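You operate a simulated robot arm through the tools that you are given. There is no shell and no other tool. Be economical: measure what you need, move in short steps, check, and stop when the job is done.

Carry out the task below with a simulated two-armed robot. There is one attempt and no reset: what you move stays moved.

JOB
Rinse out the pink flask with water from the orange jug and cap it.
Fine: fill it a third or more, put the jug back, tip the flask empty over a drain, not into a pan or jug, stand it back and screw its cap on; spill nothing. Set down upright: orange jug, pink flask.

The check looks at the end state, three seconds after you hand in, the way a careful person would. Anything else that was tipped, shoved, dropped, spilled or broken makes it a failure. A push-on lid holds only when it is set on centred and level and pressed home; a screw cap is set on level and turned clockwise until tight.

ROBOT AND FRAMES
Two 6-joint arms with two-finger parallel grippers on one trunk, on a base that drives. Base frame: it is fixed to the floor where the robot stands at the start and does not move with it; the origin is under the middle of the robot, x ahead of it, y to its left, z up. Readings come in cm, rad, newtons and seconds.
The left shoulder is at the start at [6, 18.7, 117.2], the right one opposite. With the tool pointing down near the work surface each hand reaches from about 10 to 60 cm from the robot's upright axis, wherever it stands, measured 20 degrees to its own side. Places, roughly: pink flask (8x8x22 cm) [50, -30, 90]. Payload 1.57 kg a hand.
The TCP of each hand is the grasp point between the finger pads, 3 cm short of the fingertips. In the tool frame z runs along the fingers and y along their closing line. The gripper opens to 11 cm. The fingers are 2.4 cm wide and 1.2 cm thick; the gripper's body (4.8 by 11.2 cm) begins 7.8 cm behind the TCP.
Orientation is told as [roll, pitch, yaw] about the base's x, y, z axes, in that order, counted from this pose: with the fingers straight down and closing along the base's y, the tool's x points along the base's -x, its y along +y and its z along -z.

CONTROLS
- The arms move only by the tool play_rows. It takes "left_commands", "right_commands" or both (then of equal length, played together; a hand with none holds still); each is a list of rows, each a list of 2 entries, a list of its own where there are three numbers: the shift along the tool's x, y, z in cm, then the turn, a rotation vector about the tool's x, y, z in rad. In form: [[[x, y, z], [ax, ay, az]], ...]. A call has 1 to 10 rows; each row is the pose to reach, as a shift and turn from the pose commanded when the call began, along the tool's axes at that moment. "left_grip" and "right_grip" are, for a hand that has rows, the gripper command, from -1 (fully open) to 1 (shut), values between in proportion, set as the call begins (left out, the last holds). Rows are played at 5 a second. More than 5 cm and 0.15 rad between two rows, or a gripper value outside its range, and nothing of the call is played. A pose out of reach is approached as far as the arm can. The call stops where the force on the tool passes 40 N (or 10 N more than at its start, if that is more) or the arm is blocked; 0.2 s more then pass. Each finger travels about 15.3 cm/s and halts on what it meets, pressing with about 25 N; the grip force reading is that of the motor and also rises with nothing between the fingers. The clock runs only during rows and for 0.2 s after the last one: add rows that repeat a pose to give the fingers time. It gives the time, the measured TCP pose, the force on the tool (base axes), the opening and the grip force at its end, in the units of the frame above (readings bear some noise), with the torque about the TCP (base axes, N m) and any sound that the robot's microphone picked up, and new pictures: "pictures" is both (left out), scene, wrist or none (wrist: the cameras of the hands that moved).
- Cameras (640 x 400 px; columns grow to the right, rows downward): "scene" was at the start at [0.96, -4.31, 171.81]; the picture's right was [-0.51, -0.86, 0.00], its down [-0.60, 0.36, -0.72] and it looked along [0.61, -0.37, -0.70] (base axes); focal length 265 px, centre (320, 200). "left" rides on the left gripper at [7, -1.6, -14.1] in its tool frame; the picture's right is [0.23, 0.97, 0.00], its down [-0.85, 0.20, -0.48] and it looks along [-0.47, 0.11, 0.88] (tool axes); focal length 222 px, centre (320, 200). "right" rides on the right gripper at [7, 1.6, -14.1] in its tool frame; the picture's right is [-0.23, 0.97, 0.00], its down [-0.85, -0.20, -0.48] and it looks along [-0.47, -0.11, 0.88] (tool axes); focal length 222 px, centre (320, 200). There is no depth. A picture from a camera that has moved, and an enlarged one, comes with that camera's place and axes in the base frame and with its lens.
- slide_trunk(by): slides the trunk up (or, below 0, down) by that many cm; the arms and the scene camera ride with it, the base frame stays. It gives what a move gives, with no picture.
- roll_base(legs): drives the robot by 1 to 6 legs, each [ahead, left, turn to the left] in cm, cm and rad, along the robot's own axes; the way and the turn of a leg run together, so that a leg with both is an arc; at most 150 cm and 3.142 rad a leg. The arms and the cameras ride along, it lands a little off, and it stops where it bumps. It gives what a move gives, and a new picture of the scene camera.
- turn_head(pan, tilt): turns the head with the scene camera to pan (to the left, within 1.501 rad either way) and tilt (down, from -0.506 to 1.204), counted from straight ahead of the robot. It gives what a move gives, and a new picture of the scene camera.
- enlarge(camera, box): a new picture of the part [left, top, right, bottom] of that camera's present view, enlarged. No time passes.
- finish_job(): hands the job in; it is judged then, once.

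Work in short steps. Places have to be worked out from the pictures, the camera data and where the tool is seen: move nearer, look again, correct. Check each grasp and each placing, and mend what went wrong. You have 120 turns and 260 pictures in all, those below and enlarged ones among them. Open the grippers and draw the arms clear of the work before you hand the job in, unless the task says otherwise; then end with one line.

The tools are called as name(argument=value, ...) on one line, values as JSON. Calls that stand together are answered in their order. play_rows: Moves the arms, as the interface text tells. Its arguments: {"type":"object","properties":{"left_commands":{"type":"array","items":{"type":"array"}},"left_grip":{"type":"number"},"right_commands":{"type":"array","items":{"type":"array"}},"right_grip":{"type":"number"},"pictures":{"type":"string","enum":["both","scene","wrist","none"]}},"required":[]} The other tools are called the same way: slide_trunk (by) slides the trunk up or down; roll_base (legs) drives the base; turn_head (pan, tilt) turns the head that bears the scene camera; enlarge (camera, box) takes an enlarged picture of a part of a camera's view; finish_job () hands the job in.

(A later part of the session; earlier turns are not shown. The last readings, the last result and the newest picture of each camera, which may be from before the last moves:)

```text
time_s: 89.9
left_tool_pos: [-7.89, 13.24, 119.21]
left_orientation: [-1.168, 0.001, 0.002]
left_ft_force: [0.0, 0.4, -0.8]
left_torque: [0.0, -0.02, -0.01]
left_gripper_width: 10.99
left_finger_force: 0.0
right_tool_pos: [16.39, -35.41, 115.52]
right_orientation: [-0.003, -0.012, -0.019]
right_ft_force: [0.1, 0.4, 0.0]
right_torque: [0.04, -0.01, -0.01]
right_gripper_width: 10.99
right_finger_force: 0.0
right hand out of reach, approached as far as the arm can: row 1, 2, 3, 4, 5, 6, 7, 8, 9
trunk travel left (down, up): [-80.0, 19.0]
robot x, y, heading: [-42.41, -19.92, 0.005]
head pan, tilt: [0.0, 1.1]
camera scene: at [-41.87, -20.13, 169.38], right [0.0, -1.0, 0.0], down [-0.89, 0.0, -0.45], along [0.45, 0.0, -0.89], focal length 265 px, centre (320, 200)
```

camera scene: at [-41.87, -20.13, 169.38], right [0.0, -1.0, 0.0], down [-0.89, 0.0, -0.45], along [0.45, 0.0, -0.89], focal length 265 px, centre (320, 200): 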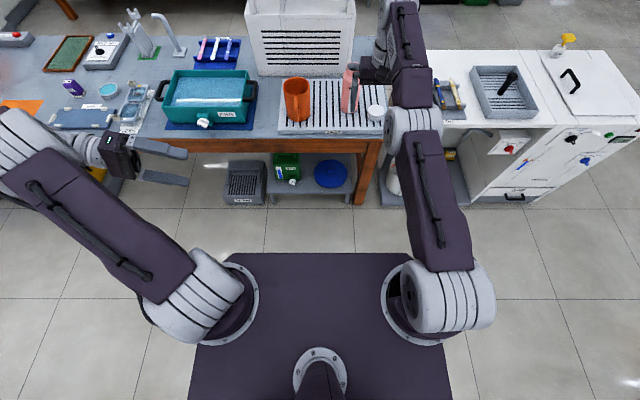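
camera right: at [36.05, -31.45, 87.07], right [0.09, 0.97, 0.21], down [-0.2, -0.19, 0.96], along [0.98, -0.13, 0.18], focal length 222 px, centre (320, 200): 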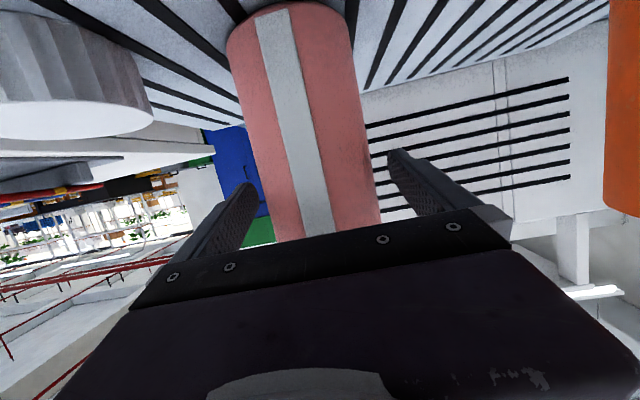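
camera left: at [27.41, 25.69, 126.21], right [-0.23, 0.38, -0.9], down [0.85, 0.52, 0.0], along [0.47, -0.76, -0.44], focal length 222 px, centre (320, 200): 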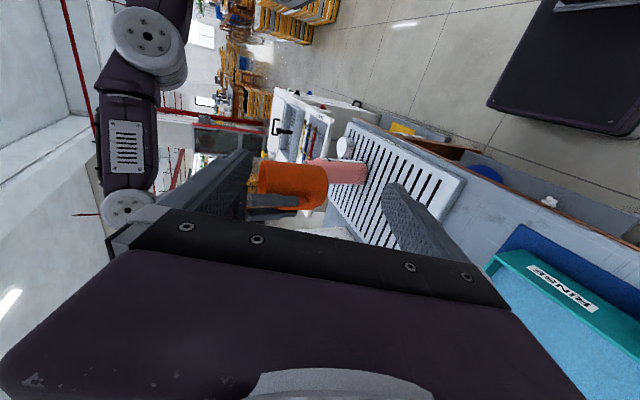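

Hand points down again. Pull it back 12 cm and right 9 cm relative to the robot, then drive ahead 41 cm.

play_rows(right_commands=[[[4, -3, 0], [0, 0.004, 0.006]], [[8, -6, 0], [0, 0.008, 0.012]], [[12, -9, 0], [0, 0.012, 0.019]], [[12, -9, 0], [0, 0.012, 0.019]]], pictures="none")

roll_base(legs=[[41, 0, 0]])

```text
time_s: 90.9
left_tool_pos: [-8.03, 13.08, 119.17]
left_orientation: [-1.167, 0.001, 0.002]
left_ft_force: [0.2, 0.4, -0.7]
left_torque: [0.0, 0.05, 0.02]
left_gripper_width: 10.98
left_finger_force: 0.1
right_tool_pos: [15.57, -37.81, 116.11]
right_orientation: [-0.004, 0.016, -0.039]
right_ft_force: [-0.6, 0.7, 1.5]
right_torque: [0.0, -0.01, -0.02]
right_gripper_width: 11.01
right_finger_force: 0.1
right hand out of reach, approached as far as the arm can: row 1, 2, 3, 4
trunk travel left (down, up): [-80.0, 19.0]
robot x, y, heading: [-42.15, -19.8, -0.001]
head pan, tilt: [0.0, 1.1]
```

```text
time_s: 93.4
left_tool_pos: [32.36, 13.42, 119.25]
left_orientation: [-1.171, 0.0, 0.006]
left_ft_force: [-0.2, 0.0, 0.1]
left_torque: [-0.02, -0.04, 0.02]
left_gripper_width: 11.0
left_finger_force: 0.0
right_tool_pos: [56.07, -37.42, 116.12]
right_orientation: [-0.003, 0.012, -0.037]
right_ft_force: [-0.2, -0.1, -0.6]
right_torque: [-0.02, 0.01, 0.01]
right_gripper_width: 10.99
right_finger_force: 0.2
trunk travel left (down, up): [-80.0, 19.0]
robot x, y, heading: [-1.62, -19.93, 0.004]
head pan, tilt: [0.0, 1.1]
camera scene: at [-1.66, -19.98, 169.38], right [0.0, -1.0, 0.0], down [-0.89, 0.0, -0.45], along [0.45, 0.0, -0.89], focal length 265 px, centre (320, 200)
```

scene: 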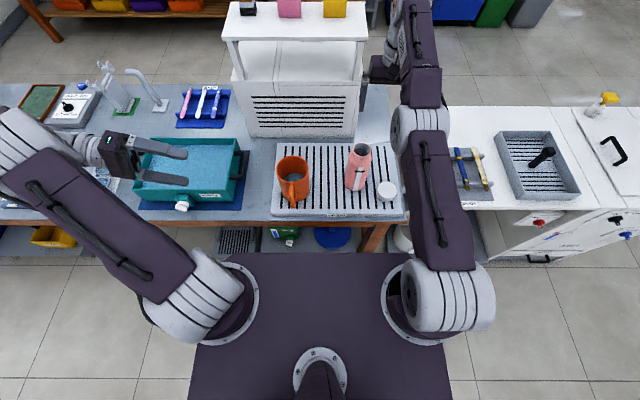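

The arm seems to be in an awkward stretched configuration; raise the hand to see whether it frees.

play_rows(right_commands=[[[0, -1, -4], [0, 0, 0]], [[0, -2, -8], [0, 0, 0.01]], [[0, -3, -12], [0, -0.01, 0.02]], [[0, -4, -16], [0, -0.012, 0.037]], [[0, -5, -20], [0, -0.012, 0.037]]], pictures="scene")

```text
time_s: 94.6
left_tool_pos: [32.46, 13.42, 119.19]
left_orientation: [-1.168, 0.001, 0.005]
left_ft_force: [0.2, -1.1, 0.1]
left_torque: [0.01, -0.01, -0.06]
left_gripper_width: 11.01
left_finger_force: 0.0
right_tool_pos: [51.08, -41.01, 129.88]
right_orientation: [-0.004, 0.004, -0.074]
right_ft_force: [0.0, 0.3, 0.9]
right_torque: [-0.01, 0.02, 0.02]
right_gripper_width: 11.0
right_finger_force: 0.1
right hand out of reach, approached as far as the arm can: row 1, 2, 3, 4, 5
trunk travel left (down, up): [-80.0, 19.0]
robot x, y, heading: [-1.69, -19.83, 0.004]
head pan, tilt: [0.0, 1.1]
camera scene: at [-1.42, -20.0, 169.38], right [0.0, -1.0, 0.0], down [-0.89, 0.0, -0.45], along [0.45, 0.0, -0.89], focal length 265 px, centre (320, 200)
```

scene: 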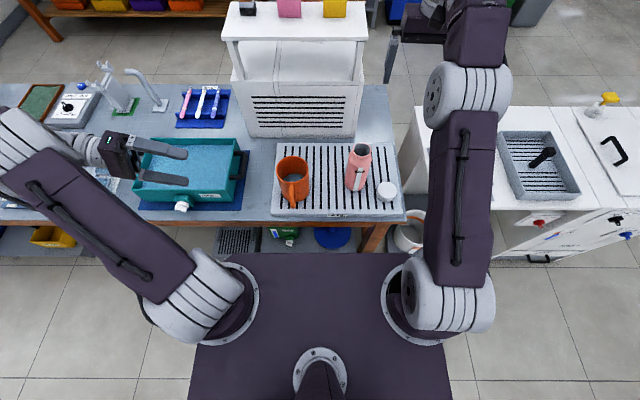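

Try steering toward the arm's initial pose (30,-55,138).

play_rows(right_commands=[[[3, -2, -1], [0, 0, 0.01]], [[6, -4, -2], [0, 0, 0.02]], [[9, -6, -3], [0, 0, 0.04]], [[12, -8, -4], [0, 0, 0.06]], [[15, -10, -5], [0, 0, 0.074]], [[18, -12, -7], [0, 0, 0.074]], [[21, -14, -8], [0, 0, 0.074]]], pictures="scene")

```text
time_s: 96.2
left_tool_pos: [32.35, 13.39, 119.25]
left_orientation: [-1.169, -0.002, 0.004]
left_ft_force: [-0.5, -0.2, -0.9]
left_torque: [0.03, -0.02, 0.03]
left_gripper_width: 11.02
left_finger_force: 0.0
right_tool_pos: [29.12, -53.68, 138.16]
right_orientation: [-0.004, 0.0, -0.146]
right_ft_force: [0.1, 0.6, -0.1]
right_torque: [-0.01, -0.02, -0.01]
right_gripper_width: 10.99
right_finger_force: 0.1
trunk travel left (down, up): [-80.0, 19.0]
robot x, y, heading: [-1.55, -19.87, 0.009]
head pan, tilt: [0.0, 1.1]
camera scene: at [-1.74, -20.02, 169.38], right [0.0, -1.0, 0.0], down [-0.89, 0.0, -0.46], along [0.46, 0.0, -0.89], focal length 265 px, centre (320, 200)
```

scene: 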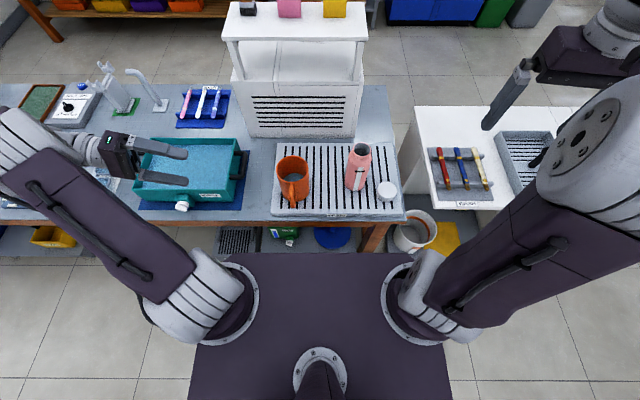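

Back in the good configuration. Measure the cap and flask now.

enlarge(camera="scene", box=[330, 130, 410, 220])

enlarge(camera="scene", box=[250, 130, 420, 236])

```text
4.44 times, centred on (370, 175) of scene
camera zoom: at [-1.74, -20.02, 169.38], right [0.0, -1.0, 0.0], down [-0.89, 0.0, -0.46], along [0.46, 0.0, -0.89], focal length 1179 px, centre (98, 311)
```

zoom: 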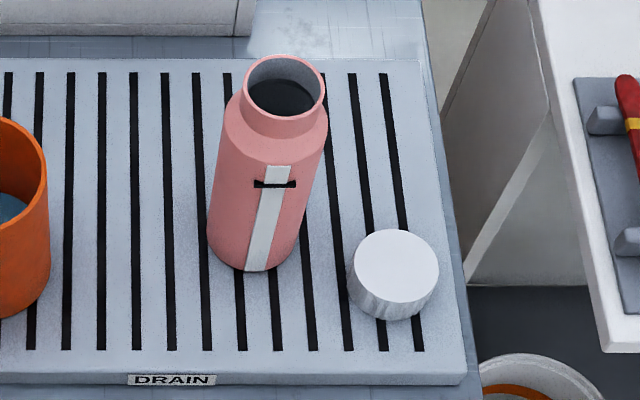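

```text
3.76 times, centred on (335, 183) of scene
camera zoom: at [-1.74, -20.02, 169.38], right [0.0, -1.0, 0.0], down [-0.89, 0.0, -0.46], along [0.46, 0.0, -0.89], focal length 999 px, centre (264, 264)
```

zoom: 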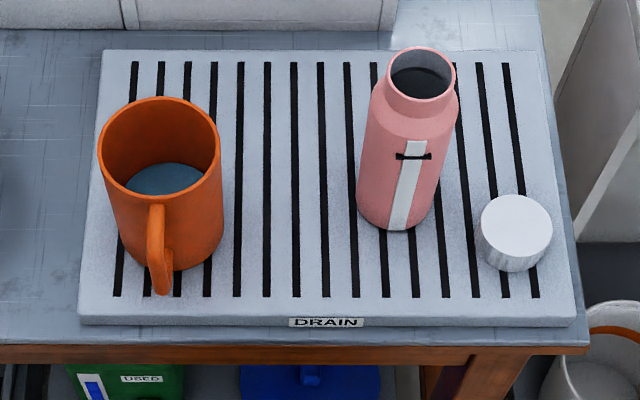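

Everything stands well; jug, flask good. Cap at about (46.6,-44.7), Ø≈7.2. I bring the right hand above it with the fingers closing along x (yaw +1.5), keeping clear of the flask and giving stroke for the clockwise turn.

play_rows(right_commands=[[[-1.5, 1, 2], [0, 0, -0.14]], [[-3, 2, 4], [0, 0, -0.28]], [[-4.5, 3, 6], [0, 0, -0.42]], [[-6, 4, 8], [0, 0, -0.56]], [[-7.5, 5, 10], [0, 0, -0.7]], [[-9, 6, 12], [0, 0, -0.84]], [[-10.5, 7, 14], [0, 0, -0.98]], [[-12, 8, 16], [0, 0, -1.12]], [[-13.5, 9.5, 18], [0, 0, -1.26]], [[-14.5, 11, 20], [0, 0, -1.4]]], pictures="scene")

```text
time_s: 98.4
left_tool_pos: [32.48, 13.45, 119.15]
left_orientation: [-1.171, 0.001, 0.005]
left_ft_force: [0.3, 0.6, -0.2]
left_torque: [-0.01, 0.02, -0.02]
left_gripper_width: 11.04
left_finger_force: 0.0
right_tool_pos: [45.13, -44.88, 118.05]
right_orientation: [0.001, 0.003, 1.253]
right_ft_force: [-0.1, -0.4, 1.4]
right_torque: [0.0, -0.01, 0.01]
right_gripper_width: 11.0
right_finger_force: 0.0
trunk travel left (down, up): [-80.0, 19.0]
robot x, y, heading: [-1.77, -19.71, 0.004]
head pan, tilt: [0.0, 1.1]
camera scene: at [-1.4, -19.94, 169.38], right [0.0, -1.0, 0.0], down [-0.89, 0.0, -0.45], along [0.45, 0.0, -0.89], focal length 265 px, centre (320, 200)
```

scene: 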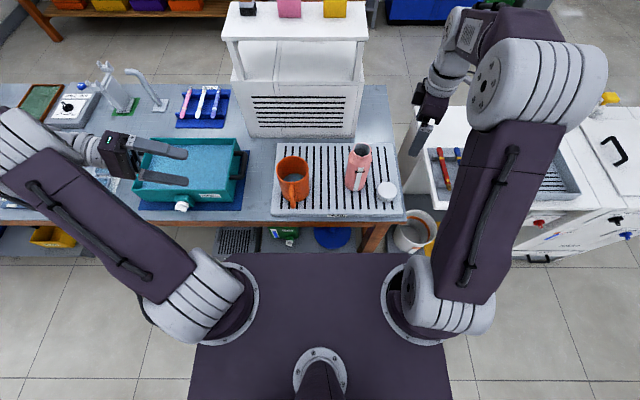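

Lower to z≈105 over the cap and look with the wrist camera.

play_rows(right_commands=[[[-0.2, -0.5, 4], [0, 0, 0]], [[-0.4, -0.9, 8], [0, 0, 0]], [[-0.66, -1.36, 13], [0, 0, 0]], [[-0.66, -1.36, 13], [0, 0, 0]]])

enlarge(camera="right", box=[200, 60, 440, 230])

```text
refused: row 3 steps farther than a row can; nothing moved
```

```text
2.35 times, centred on (320, 145) of right
camera zoom: at [41.44, -51.05, 132.27], right [-0.86, 0.52, 0.0], down [0.46, 0.75, 0.47], along [0.25, 0.41, -0.88], focal length 523 px, centre (320, 329)
```

zoom: 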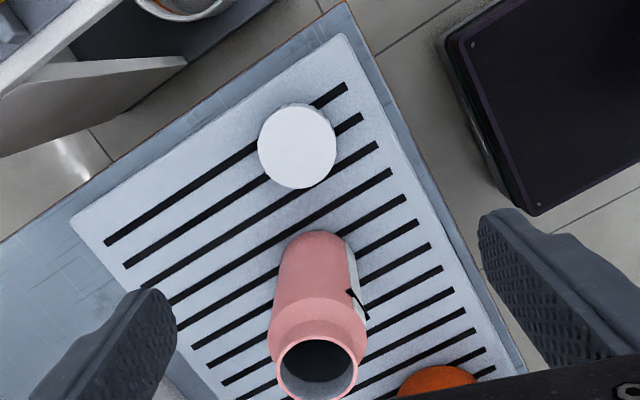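

Step limit slipped; redo with smaller rows.

play_rows(right_commands=[[[-0.2, -0.5, 4], [0, 0, 0]], [[-0.4, -0.9, 8], [0, 0, 0]], [[-0.6, -1.2, 12], [0, 0, 0]], [[-0.66, -1.36, 16], [0, 0, 0]], [[-0.66, -1.36, 19], [0, 0, 0]], [[-0.66, -1.36, 19], [0, 0, 0]]])

enlarge(camera="right", box=[160, 40, 480, 260])

enlarge(camera="scene", box=[330, 110, 440, 220])

```text
time_s: 99.8
left_tool_pos: [32.35, 13.37, 119.17]
left_orientation: [-1.171, 0.001, 0.008]
left_ft_force: [0.1, -0.9, -1.4]
left_torque: [-0.02, -0.04, 0.03]
left_gripper_width: 10.97
left_finger_force: 0.0
right_tool_pos: [46.61, -44.49, 98.87]
right_orientation: [0.003, 0.003, 1.253]
right_ft_force: [0.9, 0.7, 0.6]
right_torque: [0.01, -0.01, 0.03]
right_gripper_width: 11.0
right_finger_force: 0.1
trunk travel left (down, up): [-80.0, 19.0]
robot x, y, heading: [-2.05, -20.28, 0.001]
head pan, tilt: [0.0, 1.1]
camera scene: at [-1.58, -19.95, 169.38], right [0.0, -1.0, 0.0], down [-0.89, 0.0, -0.45], along [0.45, 0.0, -0.89], focal length 265 px, centre (320, 200)
camera right: at [42.82, -50.78, 113.02], right [-0.85, 0.52, 0.0], down [0.46, 0.75, 0.47], along [0.25, 0.41, -0.88], focal length 222 px, centre (320, 200)
```

scene: 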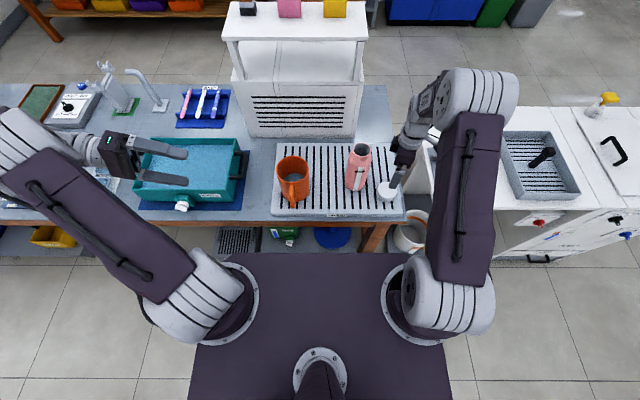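
right: 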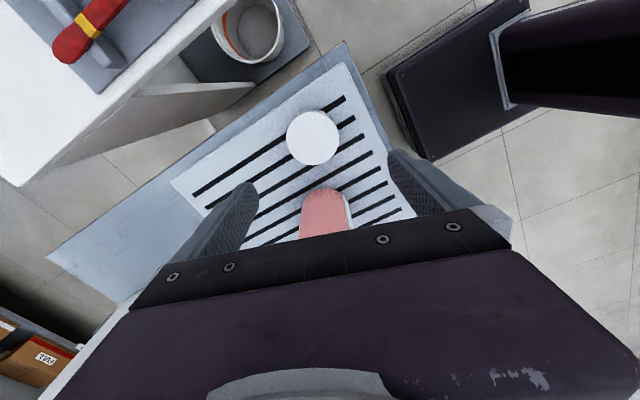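

```text
1.82 times, centred on (320, 150) of right
camera zoom: at [42.82, -50.78, 113.02], right [-0.85, 0.52, 0.0], down [0.46, 0.75, 0.47], along [0.25, 0.41, -0.88], focal length 404 px, centre (320, 291)
```

zoom: 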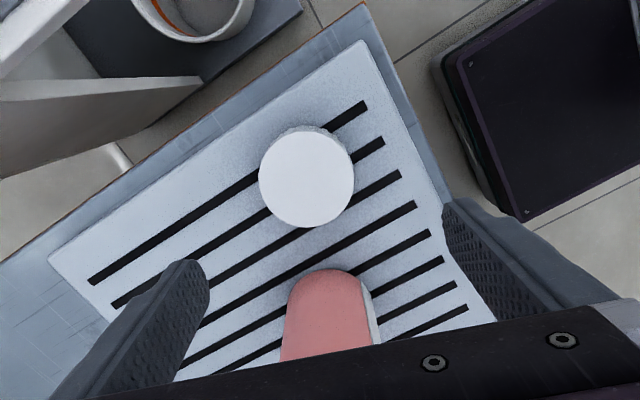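

```text
3.64 times, centred on (385, 165) of scene
camera zoom: at [-1.58, -19.95, 169.38], right [0.0, -1.0, 0.0], down [-0.89, 0.0, -0.45], along [0.45, 0.0, -0.89], focal length 965 px, centre (84, 327)
```

zoom: 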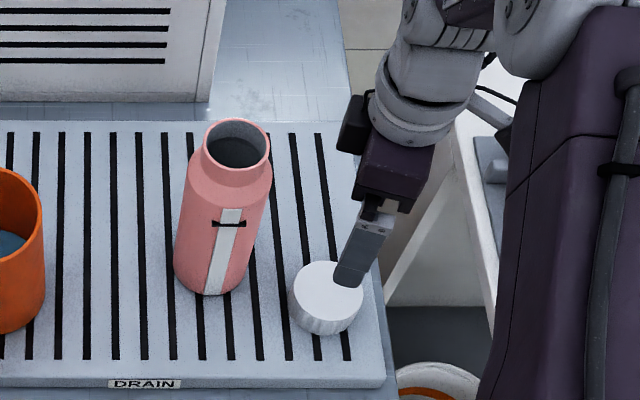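

Wrist view puts the cap at about (47.1,-45.4) relative to the hand. Correct and lower to z≈88 (fingertips just above cap top).

play_rows(right_commands=[[[0.4, -0.4, 3], [0, 0, 0]], [[0.76, -0.77, 6], [0, 0, 0]], [[0.76, -0.77, 9], [0, 0, 0]], [[0.76, -0.77, 10.9], [0, 0, 0]], [[0.76, -0.77, 10.9], [0, 0, 0]]], pictures="none")

enlarge(camera="right", box=[160, 40, 480, 260])

enlarge(camera="scene", box=[330, 110, 440, 220])

```text
time_s: 101.0
left_tool_pos: [32.42, 13.38, 119.05]
left_orientation: [-1.172, 0.0, 0.006]
left_ft_force: [-1.0, -0.7, 0.1]
left_torque: [-0.01, 0.0, -0.01]
left_gripper_width: 11.01
left_finger_force: 0.0
right_tool_pos: [47.09, -45.58, 87.89]
right_orientation: [0.002, 0.004, 1.254]
right_ft_force: [-0.4, 0.0, 0.0]
right_torque: [0.0, 0.0, -0.02]
right_gripper_width: 11.0
right_finger_force: 0.0
trunk travel left (down, up): [-80.0, 19.0]
robot x, y, heading: [-1.95, -20.11, 0.004]
head pan, tilt: [0.0, 1.1]
```

```text
1.82 times, centred on (320, 150) of right
camera zoom: at [43.4, -51.79, 102.2], right [-0.85, 0.52, 0.0], down [0.46, 0.75, 0.47], along [0.25, 0.41, -0.88], focal length 404 px, centre (320, 291)
```

zoom: 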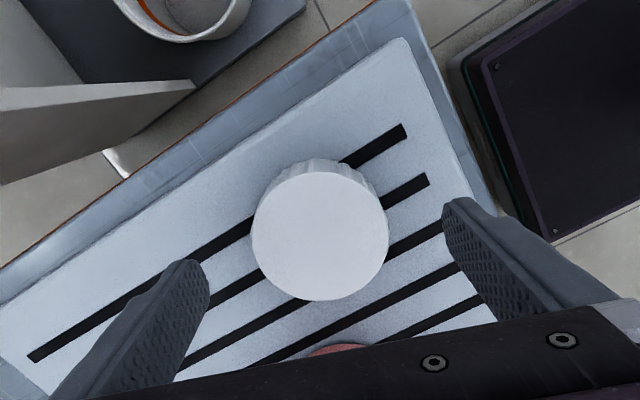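

```text
3.64 times, centred on (385, 165) of scene
camera zoom: at [-1.55, -19.98, 169.38], right [0.0, -1.0, 0.0], down [-0.89, 0.0, -0.45], along [0.45, 0.0, -0.89], focal length 965 px, centre (84, 327)
```

zoom: 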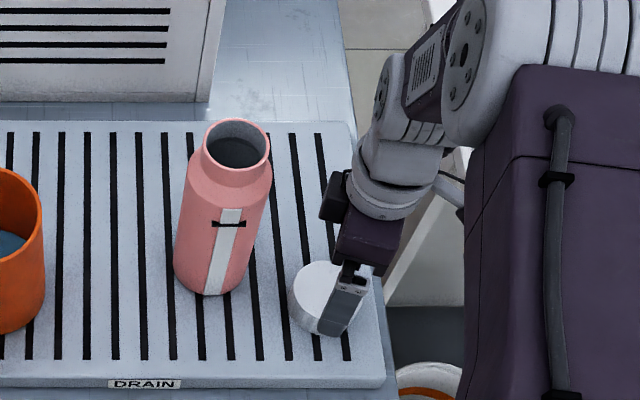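

Cap is centred (offset <0.1 cm). Lower 3.7 cm so the pads straddle it.

play_rows(right_commands=[[[0, 0, 1.2], [0, 0, 0]], [[0, 0, 2.4], [0, 0, 0]], [[0, 0, 3.2], [0, 0, 0]], [[0, 0, 3.7], [0, 0, 0]], [[0, 0, 3.7], [0, 0, 0]]], pictures="wrist")

enlarge(camera="scene", box=[330, 110, 440, 220])

```text
time_s: 102.2
left_tool_pos: [32.51, 13.55, 119.29]
left_orientation: [-1.169, 0.0, 0.005]
left_ft_force: [-0.8, 0.0, 0.0]
left_torque: [0.0, -0.02, 0.02]
left_gripper_width: 11.0
left_finger_force: 0.1
right_tool_pos: [47.06, -45.71, 84.49]
right_orientation: [0.002, 0.003, 1.252]
right_ft_force: [0.6, -0.1, 0.0]
right_torque: [0.01, 0.01, 0.0]
right_gripper_width: 11.0
right_finger_force: 0.1
trunk travel left (down, up): [-80.0, 19.0]
robot x, y, heading: [-1.47, -20.01, 0.007]
head pan, tilt: [0.0, 1.1]
camera right: at [43.32, -51.9, 98.56], right [-0.85, 0.52, 0.0], down [0.46, 0.75, 0.47], along [0.25, 0.41, -0.88], focal length 222 px, centre (320, 200)
```

right: 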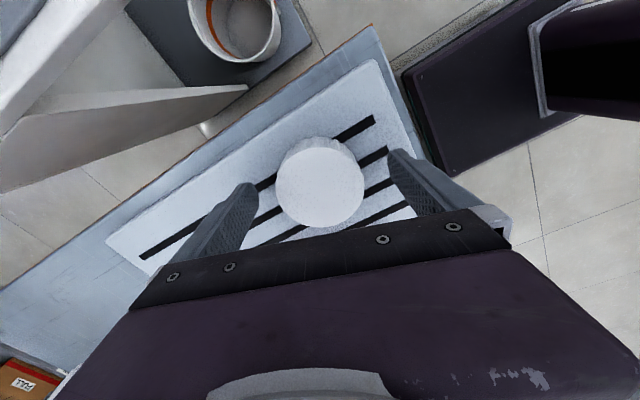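

```text
3.64 times, centred on (385, 165) of scene
camera zoom: at [-1.52, -19.98, 169.38], right [0.0, -1.0, 0.0], down [-0.89, 0.0, -0.45], along [0.45, 0.0, -0.89], focal length 965 px, centre (84, 327)
```

zoom: 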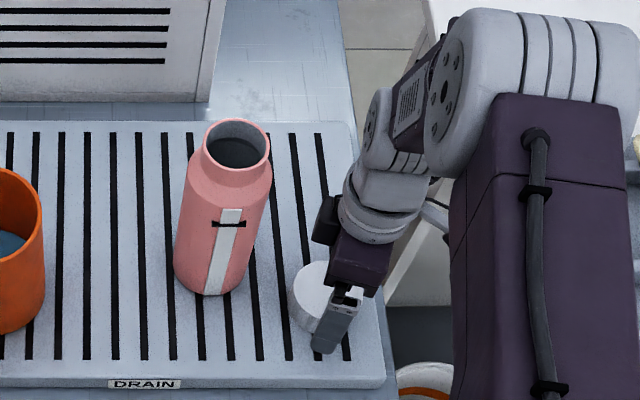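

Small correction (+0.25 tool x) and close on the cap.

play_rows(right_commands=[[[0.25, 0, 0.2], [0, 0, 0]], [[0.25, 0, 0.2], [0, 0, 0]]], pictures="none")

play_rows(right_commands=[[[0, 0, 0], [0, 0, 0]], [[0, 0, 0], [0, 0, 0]], [[0, 0, 0], [0, 0, 0]]], right_grip=1, pictures="wrist")

```text
time_s: 102.8
left_tool_pos: [32.39, 13.49, 119.28]
left_orientation: [-1.17, 0.001, 0.004]
left_ft_force: [-0.4, -0.2, -0.5]
left_torque: [-0.01, 0.04, -0.02]
left_gripper_width: 11.01
left_finger_force: 0.0
right_tool_pos: [46.91, -45.89, 84.22]
right_orientation: [0.0, 0.004, 1.253]
right_ft_force: [1.1, 0.7, 0.2]
right_torque: [-0.01, 0.0, -0.01]
right_gripper_width: 11.0
right_finger_force: 0.1
trunk travel left (down, up): [-80.0, 19.0]
robot x, y, heading: [-1.79, -19.84, 0.008]
head pan, tilt: [0.0, 1.1]
```

```text
time_s: 103.6
left_tool_pos: [32.51, 13.38, 119.16]
left_orientation: [-1.167, 0.0, 0.006]
left_ft_force: [-0.6, -0.2, -0.1]
left_torque: [0.0, 0.01, 0.01]
left_gripper_width: 11.0
left_finger_force: 0.0
right_tool_pos: [46.87, -45.82, 84.1]
right_orientation: [0.003, 0.003, 1.255]
right_ft_force: [0.1, 0.8, -0.5]
right_torque: [0.0, 0.01, -0.02]
right_gripper_width: 6.85
right_finger_force: 24.8
trunk travel left (down, up): [-80.0, 19.0]
robot x, y, heading: [-2.03, -19.82, 0.008]
head pan, tilt: [0.0, 1.1]
camera right: at [43.2, -52.09, 98.38], right [-0.85, 0.52, 0.0], down [0.46, 0.75, 0.47], along [0.25, 0.41, -0.88], focal length 222 px, centre (320, 200)
```

right: 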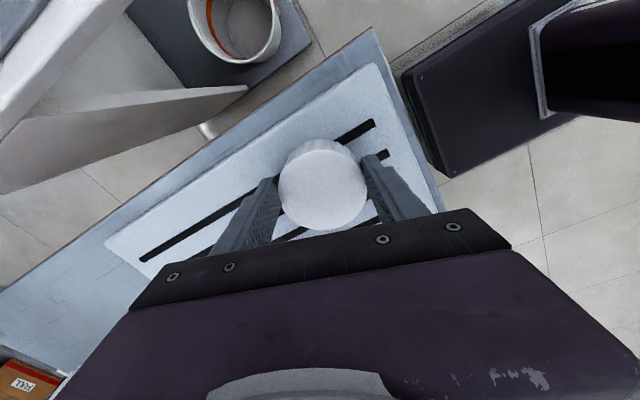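

Cap gripped (6.85 cm). Lift straight up to z≈120.

play_rows(right_commands=[[[0, 0, -3], [0, 0, 0]], [[0, 0, -7], [0, 0, 0]], [[0, 0, -11.5], [0, 0, 0]], [[0, 0, -16], [0, 0, 0]], [[0, 0, -20.5], [0, 0, 0]], [[0, 0, -25], [0, 0, 0]], [[0, 0, -29.5], [0, 0, 0]], [[0, 0, -33], [0, 0, 0]], [[0, 0, -36], [0, 0, 0]]], pictures="none")

play_rows(right_commands=[[[-2, -0.3, 0], [0, 0, 0]], [[-4, -0.5, 0], [0, 0, 0]], [[-6, -0.8, 0], [0, 0, 0]], [[-8, -1, 0], [0, 0, 0]], [[-10, -1.2, 0], [0, 0, 0]], [[-12.8, -1.4, 0], [0, 0, 0]], [[-12.8, -1.4, 0], [0, 0, 0]]])

enlarge(camera="right", box=[220, 80, 420, 240])

enlarge(camera="scene", box=[310, 90, 430, 210])

```text
time_s: 105.6
left_tool_pos: [32.42, 13.44, 119.18]
left_orientation: [-1.171, 0.0, 0.005]
left_ft_force: [-0.4, 0.0, -0.3]
left_torque: [-0.01, 0.01, 0.0]
left_gripper_width: 11.01
left_finger_force: 0.0
right_tool_pos: [47.02, -45.68, 120.38]
right_orientation: [0.002, 0.005, 1.254]
right_ft_force: [0.1, 0.4, -0.3]
right_torque: [-0.01, 0.0, -0.01]
right_gripper_width: 6.86
right_finger_force: 24.9
trunk travel left (down, up): [-80.0, 19.0]
robot x, y, heading: [-1.91, -19.87, 0.004]
head pan, tilt: [0.0, 1.1]
```

```text
time_s: 107.2
left_tool_pos: [32.55, 13.42, 119.12]
left_orientation: [-1.169, 0.001, 0.007]
left_ft_force: [-0.9, -0.7, 1.0]
left_torque: [-0.01, 0.01, 0.01]
left_gripper_width: 11.01
left_finger_force: 0.1
right_tool_pos: [52.28, -33.96, 120.26]
right_orientation: [0.0, 0.002, 1.253]
right_ft_force: [-0.4, -0.3, -0.4]
right_torque: [0.01, -0.02, 0.01]
right_gripper_width: 6.85
right_finger_force: 24.8
trunk travel left (down, up): [-80.0, 19.0]
robot x, y, heading: [-2.06, -20.1, 0.003]
head pan, tilt: [0.0, 1.1]
camera scene: at [-1.53, -20.03, 169.38], right [0.0, -1.0, 0.0], down [-0.89, 0.0, -0.45], along [0.45, 0.0, -0.89], focal length 265 px, centre (320, 200)
camera right: at [48.56, -40.23, 134.42], right [-0.85, 0.52, 0.0], down [0.46, 0.75, 0.48], along [0.25, 0.41, -0.88], focal length 222 px, centre (320, 200)
```

scene: 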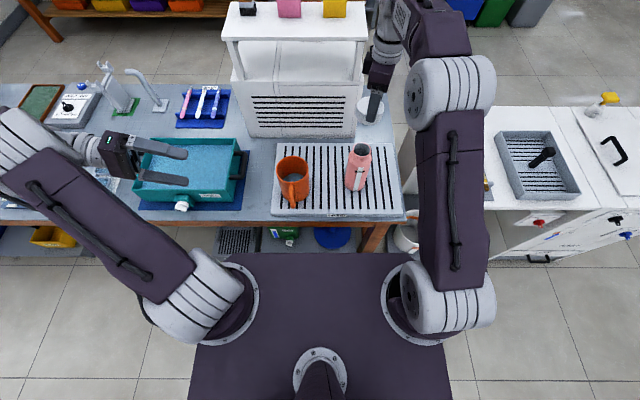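
right: 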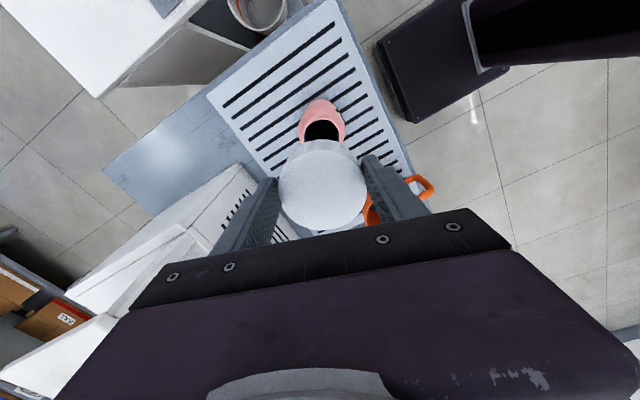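

```text
2.50 times, centred on (320, 160) of right
camera zoom: at [48.56, -40.23, 134.42], right [-0.85, 0.52, 0.0], down [0.46, 0.75, 0.48], along [0.25, 0.41, -0.88], focal length 555 px, centre (320, 300)
```

zoom: 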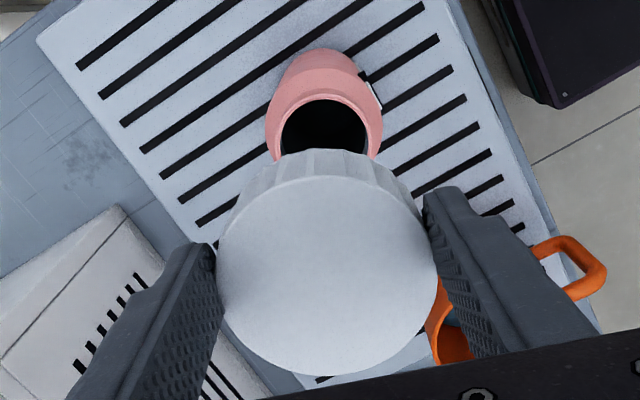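

```text
3.33 times, centred on (370, 150) of scene
camera zoom: at [-1.53, -20.03, 169.38], right [0.0, -1.0, 0.0], down [-0.89, 0.0, -0.45], along [0.45, 0.0, -0.89], focal length 884 px, centre (153, 367)
```

zoom: 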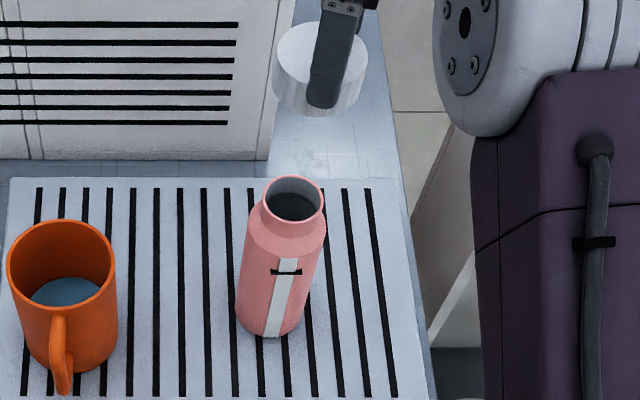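

Wrist view: cap and mouth line up within ~0.2 cm. Lower to just above the mouth (TCP 106.5) and check from the scene camera.

play_rows(right_commands=[[[0.1, 0, 4], [0, 0, 0]], [[0.15, 0, 8], [0, 0, 0]], [[0.15, 0, 11], [0, 0, 0]], [[0.15, 0, 13.2], [0, 0, 0]], [[0.15, 0, 13.2], [0, 0, 0]]], pictures="none")

enlarge(camera="scene", box=[330, 110, 410, 190])

enlarge(camera="left", box=[220, 100, 380, 200])

```text
time_s: 108.4
left_tool_pos: [32.45, 13.5, 119.23]
left_orientation: [-1.168, 0.0, 0.005]
left_ft_force: [0.5, 0.3, 0.5]
left_torque: [0.0, 0.01, 0.0]
left_gripper_width: 10.99
left_finger_force: 0.2
right_tool_pos: [52.21, -34.45, 106.99]
right_orientation: [0.001, 0.004, 1.252]
right_ft_force: [-0.1, -0.2, 0.4]
right_torque: [0.03, -0.01, 0.01]
right_gripper_width: 6.87
right_finger_force: 25.4
trunk travel left (down, up): [-80.0, 19.0]
robot x, y, heading: [-1.99, -20.05, 0.001]
head pan, tilt: [0.0, 1.1]
```

```text
5.00 times, centred on (370, 150) of scene
camera zoom: at [-1.52, -19.99, 169.38], right [0.0, -1.0, 0.0], down [-0.89, 0.0, -0.45], along [0.45, 0.0, -0.89], focal length 1326 px, centre (70, 450)
```

zoom: 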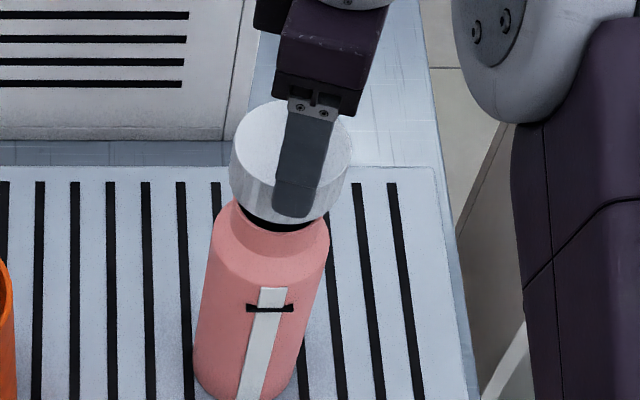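

```text
4.00 times, centred on (300, 150) of left
camera zoom: at [25.42, 25.76, 126.19], right [-0.23, 0.38, -0.9], down [0.85, 0.52, 0.0], along [0.47, -0.76, -0.44], focal length 888 px, centre (400, 400)
```

zoom: 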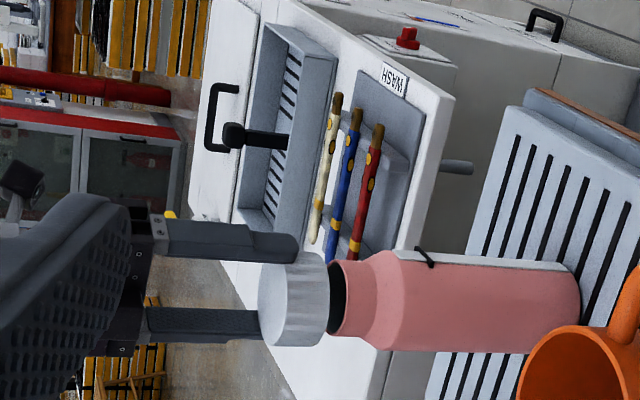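

Nearly aligned; zoom tighter in both views.

enlarge(camera="scene", box=[350, 125, 390, 165])

enlarge(camera="left", box=[275, 150, 339, 190])

```text
10.00 times, centred on (370, 145) of scene
camera zoom: at [-1.52, -19.99, 169.38], right [0.0, -1.0, 0.0], down [-0.89, 0.0, -0.45], along [0.45, 0.0, -0.89], focal length 2653 px, centre (-180, 750)
```

zoom: 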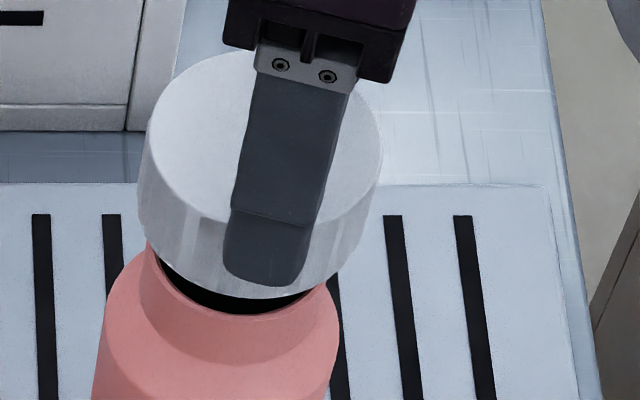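

```text
10.00 times, centred on (307, 170) of left
camera zoom: at [25.42, 25.76, 126.19], right [-0.23, 0.38, -0.9], down [0.85, 0.52, 0.0], along [0.47, -0.76, -0.44], focal length 2221 px, centre (450, 500)
```

zoom: 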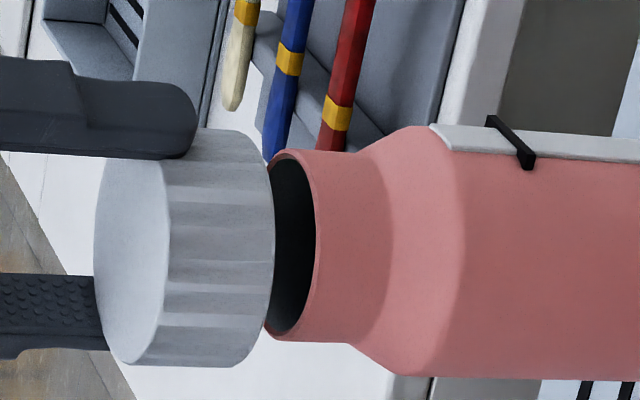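

Offset only ~0.3 cm. Correct it and lower 1 cm, then feel for contact.

play_rows(right_commands=[[[-0.14, 0.34, 0], [0, 0, 0]], [[-0.14, 0.34, 0.5], [0, 0, 0]], [[-0.14, 0.34, 1.0], [0, 0, 0]], [[-0.14, 0.34, 1.0], [0, 0, 0]]], pictures="none")

play_rows(right_commands=[[[0, 0, 0.3], [0, 0, 0]], [[0, 0, 0.6], [0, 0, 0]], [[0, 0, 0.6], [0, 0, 0]]], pictures="none")

enlarge(camera="scene", box=[350, 125, 390, 165])

enlarge(camera="left", box=[275, 150, 339, 190])

```text
time_s: 109.4
left_tool_pos: [32.44, 13.37, 119.29]
left_orientation: [-1.171, 0.0, 0.004]
left_ft_force: [-0.6, -0.2, 0.0]
left_torque: [0.0, 0.05, 0.0]
left_gripper_width: 11.01
left_finger_force: 0.0
right_tool_pos: [51.96, -34.08, 105.91]
right_orientation: [0.002, 0.003, 1.255]
right_ft_force: [1.0, 0.1, -0.3]
right_torque: [-0.03, 0.03, 0.0]
right_gripper_width: 6.84
right_finger_force: 25.2
trunk travel left (down, up): [-80.0, 19.0]
robot x, y, heading: [-1.63, -19.56, -0.003]
head pan, tilt: [0.0, 1.1]
```

```text
time_s: 110.2
left_tool_pos: [32.51, 13.41, 119.17]
left_orientation: [-1.169, 0.001, 0.006]
left_ft_force: [0.4, -0.3, 0.2]
left_torque: [0.01, -0.02, -0.02]
left_gripper_width: 10.97
left_finger_force: 0.1
right_tool_pos: [51.94, -34.0, 105.3]
right_orientation: [0.002, 0.003, 1.254]
right_ft_force: [0.1, -0.2, -0.1]
right_torque: [0.01, 0.03, 0.01]
right_gripper_width: 6.83
right_finger_force: 25.3
trunk travel left (down, up): [-80.0, 19.0]
robot x, y, heading: [-1.83, -19.8, 0.006]
head pan, tilt: [0.0, 1.1]
```

```text
10.00 times, centred on (370, 145) of scene
camera zoom: at [-1.51, -19.99, 169.38], right [0.0, -1.0, 0.0], down [-0.89, 0.0, -0.45], along [0.45, 0.0, -0.89], focal length 2653 px, centre (-180, 750)
```

zoom: 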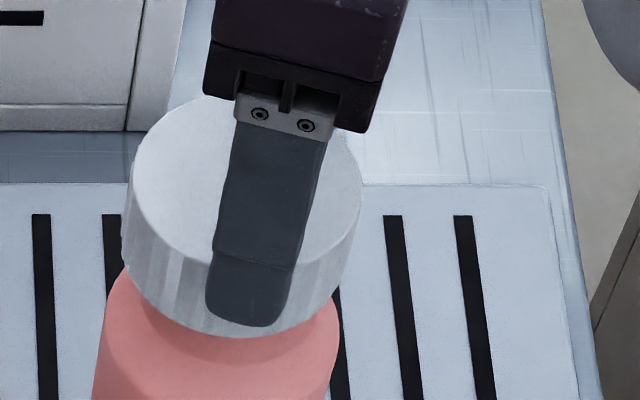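

```text
10.00 times, centred on (307, 170) of left
camera zoom: at [25.44, 25.76, 126.19], right [-0.23, 0.38, -0.9], down [0.85, 0.52, 0.0], along [0.47, -0.76, -0.44], focal length 2221 px, centre (450, 500)
```

zoom: 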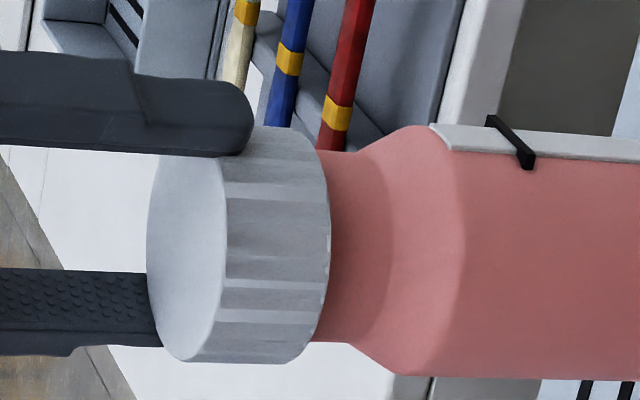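

Cap is centred and beginning to go over the neck. Continue lowering in small steps to contact.

play_rows(right_commands=[[[0, 0, 0.2], [0, 0, 0]], [[0, 0, 0.4], [0, 0, 0]], [[0, 0, 0.4], [0, 0, 0]]], pictures="none")

play_rows(right_commands=[[[0, 0, 0.2], [0, 0, 0]], [[0, 0, 0.4], [0, 0, 0]], [[0, 0, 0.4], [0, 0, 0]]], pictures="none")

```text
time_s: 111.0
left_tool_pos: [32.47, 13.45, 119.15]
left_orientation: [-1.17, -0.001, 0.006]
left_ft_force: [-0.6, 0.3, 0.1]
left_torque: [-0.01, 0.01, 0.02]
left_gripper_width: 10.99
left_finger_force: 0.0
right_tool_pos: [51.95, -34.09, 105.0]
right_orientation: [0.002, 0.003, 1.253]
right_ft_force: [0.9, 0.5, -0.3]
right_torque: [0.03, -0.01, 0.02]
right_gripper_width: 6.81
right_finger_force: 24.6
trunk travel left (down, up): [-80.0, 19.0]
robot x, y, heading: [-1.67, -19.8, 0.003]
head pan, tilt: [0.0, 1.1]
```

```text
time_s: 111.8
left_tool_pos: [32.51, 13.46, 119.23]
left_orientation: [-1.169, 0.0, 0.005]
left_ft_force: [0.5, -0.4, 0.2]
left_torque: [0.0, 0.01, -0.03]
left_gripper_width: 10.98
left_finger_force: 0.1
right_tool_pos: [52.0, -34.12, 104.58]
right_orientation: [0.002, 0.004, 1.253]
right_ft_force: [-0.1, 0.2, -0.7]
right_torque: [0.01, -0.03, 0.02]
right_gripper_width: 6.85
right_finger_force: 25.0
trunk travel left (down, up): [-80.0, 19.0]
robot x, y, heading: [-2.07, -20.38, 0.007]
head pan, tilt: [0.0, 1.1]
```

No contact yet at 104.6. Continue.

play_rows(right_commands=[[[0, 0, 0.2], [0, 0, 0]], [[0, 0, 0.4], [0, 0, 0]], [[0, 0, 0.4], [0, 0, 0]]], pictures="none")

play_rows(right_commands=[[[0, 0, 0.2], [0, 0, 0]], [[0, 0, 0.4], [0, 0, 0]], [[0, 0, 0.4], [0, 0, 0]]], pictures="none")

enlarge(camera="left", box=[275, 150, 339, 190])

```text
time_s: 112.6
left_tool_pos: [32.43, 13.35, 119.21]
left_orientation: [-1.171, -0.001, 0.005]
left_ft_force: [-0.3, -0.2, -0.2]
left_torque: [-0.01, 0.0, -0.02]
left_gripper_width: 10.99
left_finger_force: 0.0
right_tool_pos: [51.99, -34.06, 104.17]
right_orientation: [0.001, 0.003, 1.254]
right_ft_force: [-1.0, -0.5, -0.7]
right_torque: [-0.02, -0.02, 0.03]
right_gripper_width: 6.82
right_finger_force: 25.2
trunk travel left (down, up): [-80.0, 19.0]
robot x, y, heading: [-1.45, -20.18, 0.006]
head pan, tilt: [0.0, 1.1]
```

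```text
time_s: 113.4
left_tool_pos: [32.43, 13.37, 119.23]
left_orientation: [-1.169, -0.001, 0.006]
left_ft_force: [0.2, -0.7, -0.1]
left_torque: [0.02, 0.01, 0.0]
left_gripper_width: 11.0
left_finger_force: 0.0
right_tool_pos: [51.9, -34.1, 103.82]
right_orientation: [0.002, 0.003, 1.253]
right_ft_force: [0.1, 0.6, -0.5]
right_torque: [-0.01, -0.02, -0.01]
right_gripper_width: 6.82
right_finger_force: 25.6
trunk travel left (down, up): [-80.0, 19.0]
robot x, y, heading: [-2.06, -19.73, 0.003]
head pan, tilt: [0.0, 1.1]
```

```text
10.00 times, centred on (307, 170) of left
camera zoom: at [25.44, 25.76, 126.18], right [-0.23, 0.38, -0.9], down [0.85, 0.52, 0.0], along [0.47, -0.76, -0.44], focal length 2221 px, centre (450, 500)
```

zoom: 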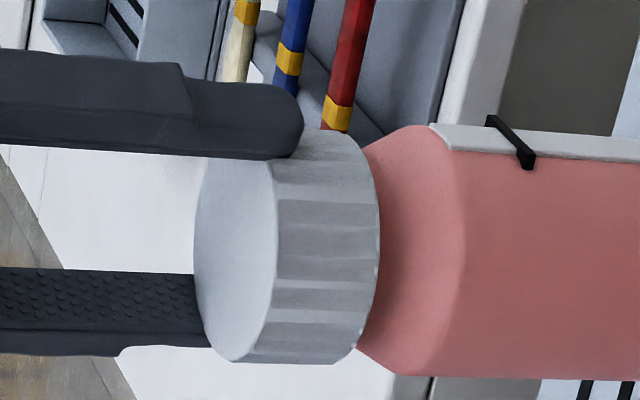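

Cap has slid over the neck, near the shoulder. Lower further in finer steps.

play_rows(right_commands=[[[0, 0, 0.15], [0, 0, 0]], [[0, 0, 0.3], [0, 0, 0]], [[0, 0, 0.3], [0, 0, 0]]], pictures="none")

play_rows(right_commands=[[[0, 0, 0.15], [0, 0, 0]], [[0, 0, 0.3], [0, 0, 0]], [[0, 0, 0.3], [0, 0, 0]]], pictures="none")

```text
time_s: 114.2
left_tool_pos: [32.52, 13.35, 119.18]
left_orientation: [-1.17, -0.002, 0.005]
left_ft_force: [0.4, 0.0, -0.7]
left_torque: [0.0, 0.02, 0.0]
left_gripper_width: 11.0
left_finger_force: 0.0
right_tool_pos: [51.98, -33.92, 103.44]
right_orientation: [0.002, 0.004, 1.253]
right_ft_force: [0.0, -0.1, -0.5]
right_torque: [-0.01, 0.01, 0.0]
right_gripper_width: 6.78
right_finger_force: 24.7
trunk travel left (down, up): [-80.0, 19.0]
robot x, y, heading: [-2.02, -19.81, 0.008]
head pan, tilt: [0.0, 1.1]
```

```text
time_s: 115.0
left_tool_pos: [32.44, 13.44, 119.12]
left_orientation: [-1.169, 0.001, 0.005]
left_ft_force: [1.0, 0.1, 0.2]
left_torque: [0.01, -0.01, 0.0]
left_gripper_width: 10.98
left_finger_force: 0.2
right_tool_pos: [52.02, -34.0, 103.0]
right_orientation: [0.002, 0.003, 1.253]
right_ft_force: [-0.7, -0.5, -0.9]
right_torque: [0.0, 0.01, -0.02]
right_gripper_width: 6.8
right_finger_force: 24.7
trunk travel left (down, up): [-80.0, 19.0]
robot x, y, heading: [-1.83, -20.05, 0.006]
head pan, tilt: [0.0, 1.1]
```

play_rows(right_commands=[[[0, 0, 0.15], [0, 0, 0]], [[0, 0, 0.3], [0, 0, 0]], [[0, 0, 0.3], [0, 0, 0]]], pictures="none")

enlarge(camera="left", box=[275, 150, 339, 190])

enlarge(camera="scene", box=[350, 125, 390, 165])

```text
time_s: 115.8
left_tool_pos: [32.27, 13.3, 119.32]
left_orientation: [-1.171, -0.001, 0.006]
left_ft_force: [-0.4, 0.5, 0.3]
left_torque: [-0.02, -0.01, 0.01]
left_gripper_width: 10.98
left_finger_force: 0.0
right_tool_pos: [51.96, -34.06, 102.97]
right_orientation: [-0.003, 0.001, 1.255]
right_ft_force: [2.0, -3.9, 15.6]
right_torque: [-0.26, -0.3, -0.03]
right_gripper_width: 6.8
right_finger_force: 25.1
trunk travel left (down, up): [-80.0, 19.0]
robot x, y, heading: [-1.66, -20.03, 0.002]
head pan, tilt: [0.0, 1.1]
```

```text
10.00 times, centred on (307, 170) of left
camera zoom: at [25.3, 25.71, 126.27], right [-0.23, 0.38, -0.9], down [0.85, 0.52, 0.0], along [0.47, -0.76, -0.44], focal length 2221 px, centre (450, 500)
```

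zoom: 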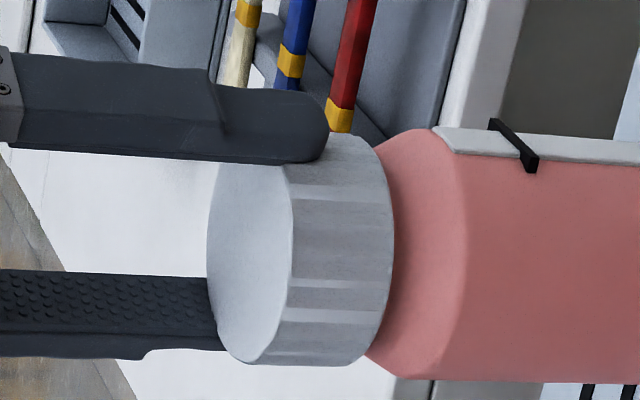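

```text
10.00 times, centred on (370, 145) of scene
camera zoom: at [-1.71, -20.06, 169.41], right [0.0, -1.0, 0.0], down [-0.89, 0.0, -0.46], along [0.46, 0.0, -0.89], focal length 2653 px, centre (-180, 750)
```

zoom: 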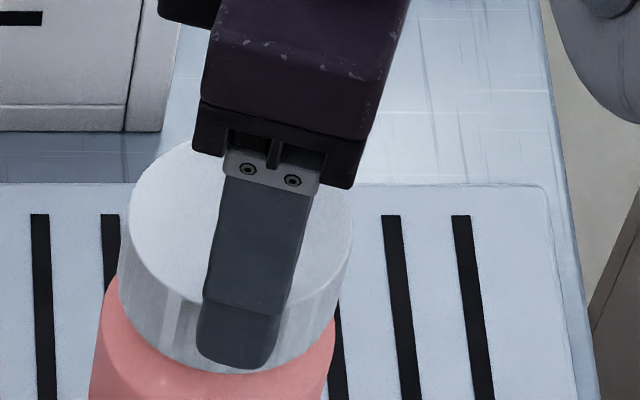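

Contact (15.6 N). Ease off 0.25 cm and check how the cap sits in the grip with the wrist camera.

play_rows(right_commands=[[[0, 0, -0.25], [0, 0, 0]], [[0, 0, -0.25], [0, 0, 0]]], pictures="none")

enlarge(camera="right", box=[220, 80, 420, 240])

```text
time_s: 116.4
left_tool_pos: [32.48, 13.34, 119.26]
left_orientation: [-1.169, -0.001, 0.006]
left_ft_force: [-0.1, -0.7, 0.4]
left_torque: [0.03, -0.01, 0.0]
left_gripper_width: 10.99
left_finger_force: 0.1
right_tool_pos: [51.86, -34.03, 102.96]
right_orientation: [0.004, 0.004, 1.252]
right_ft_force: [0.6, -1.7, 1.5]
right_torque: [-0.13, -0.3, -0.08]
right_gripper_width: 6.79
right_finger_force: 24.9
trunk travel left (down, up): [-80.0, 19.0]
robot x, y, heading: [-1.64, -20.08, 0.004]
head pan, tilt: [0.0, 1.1]
```

```text
2.50 times, centred on (320, 160) of right
camera zoom: at [48.25, -40.21, 117.28], right [-0.85, 0.52, 0.0], down [0.46, 0.75, 0.47], along [0.25, 0.41, -0.88], focal length 555 px, centre (320, 300)
```

zoom: 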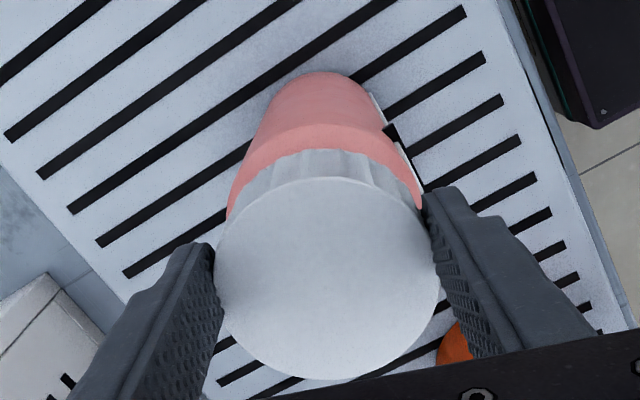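

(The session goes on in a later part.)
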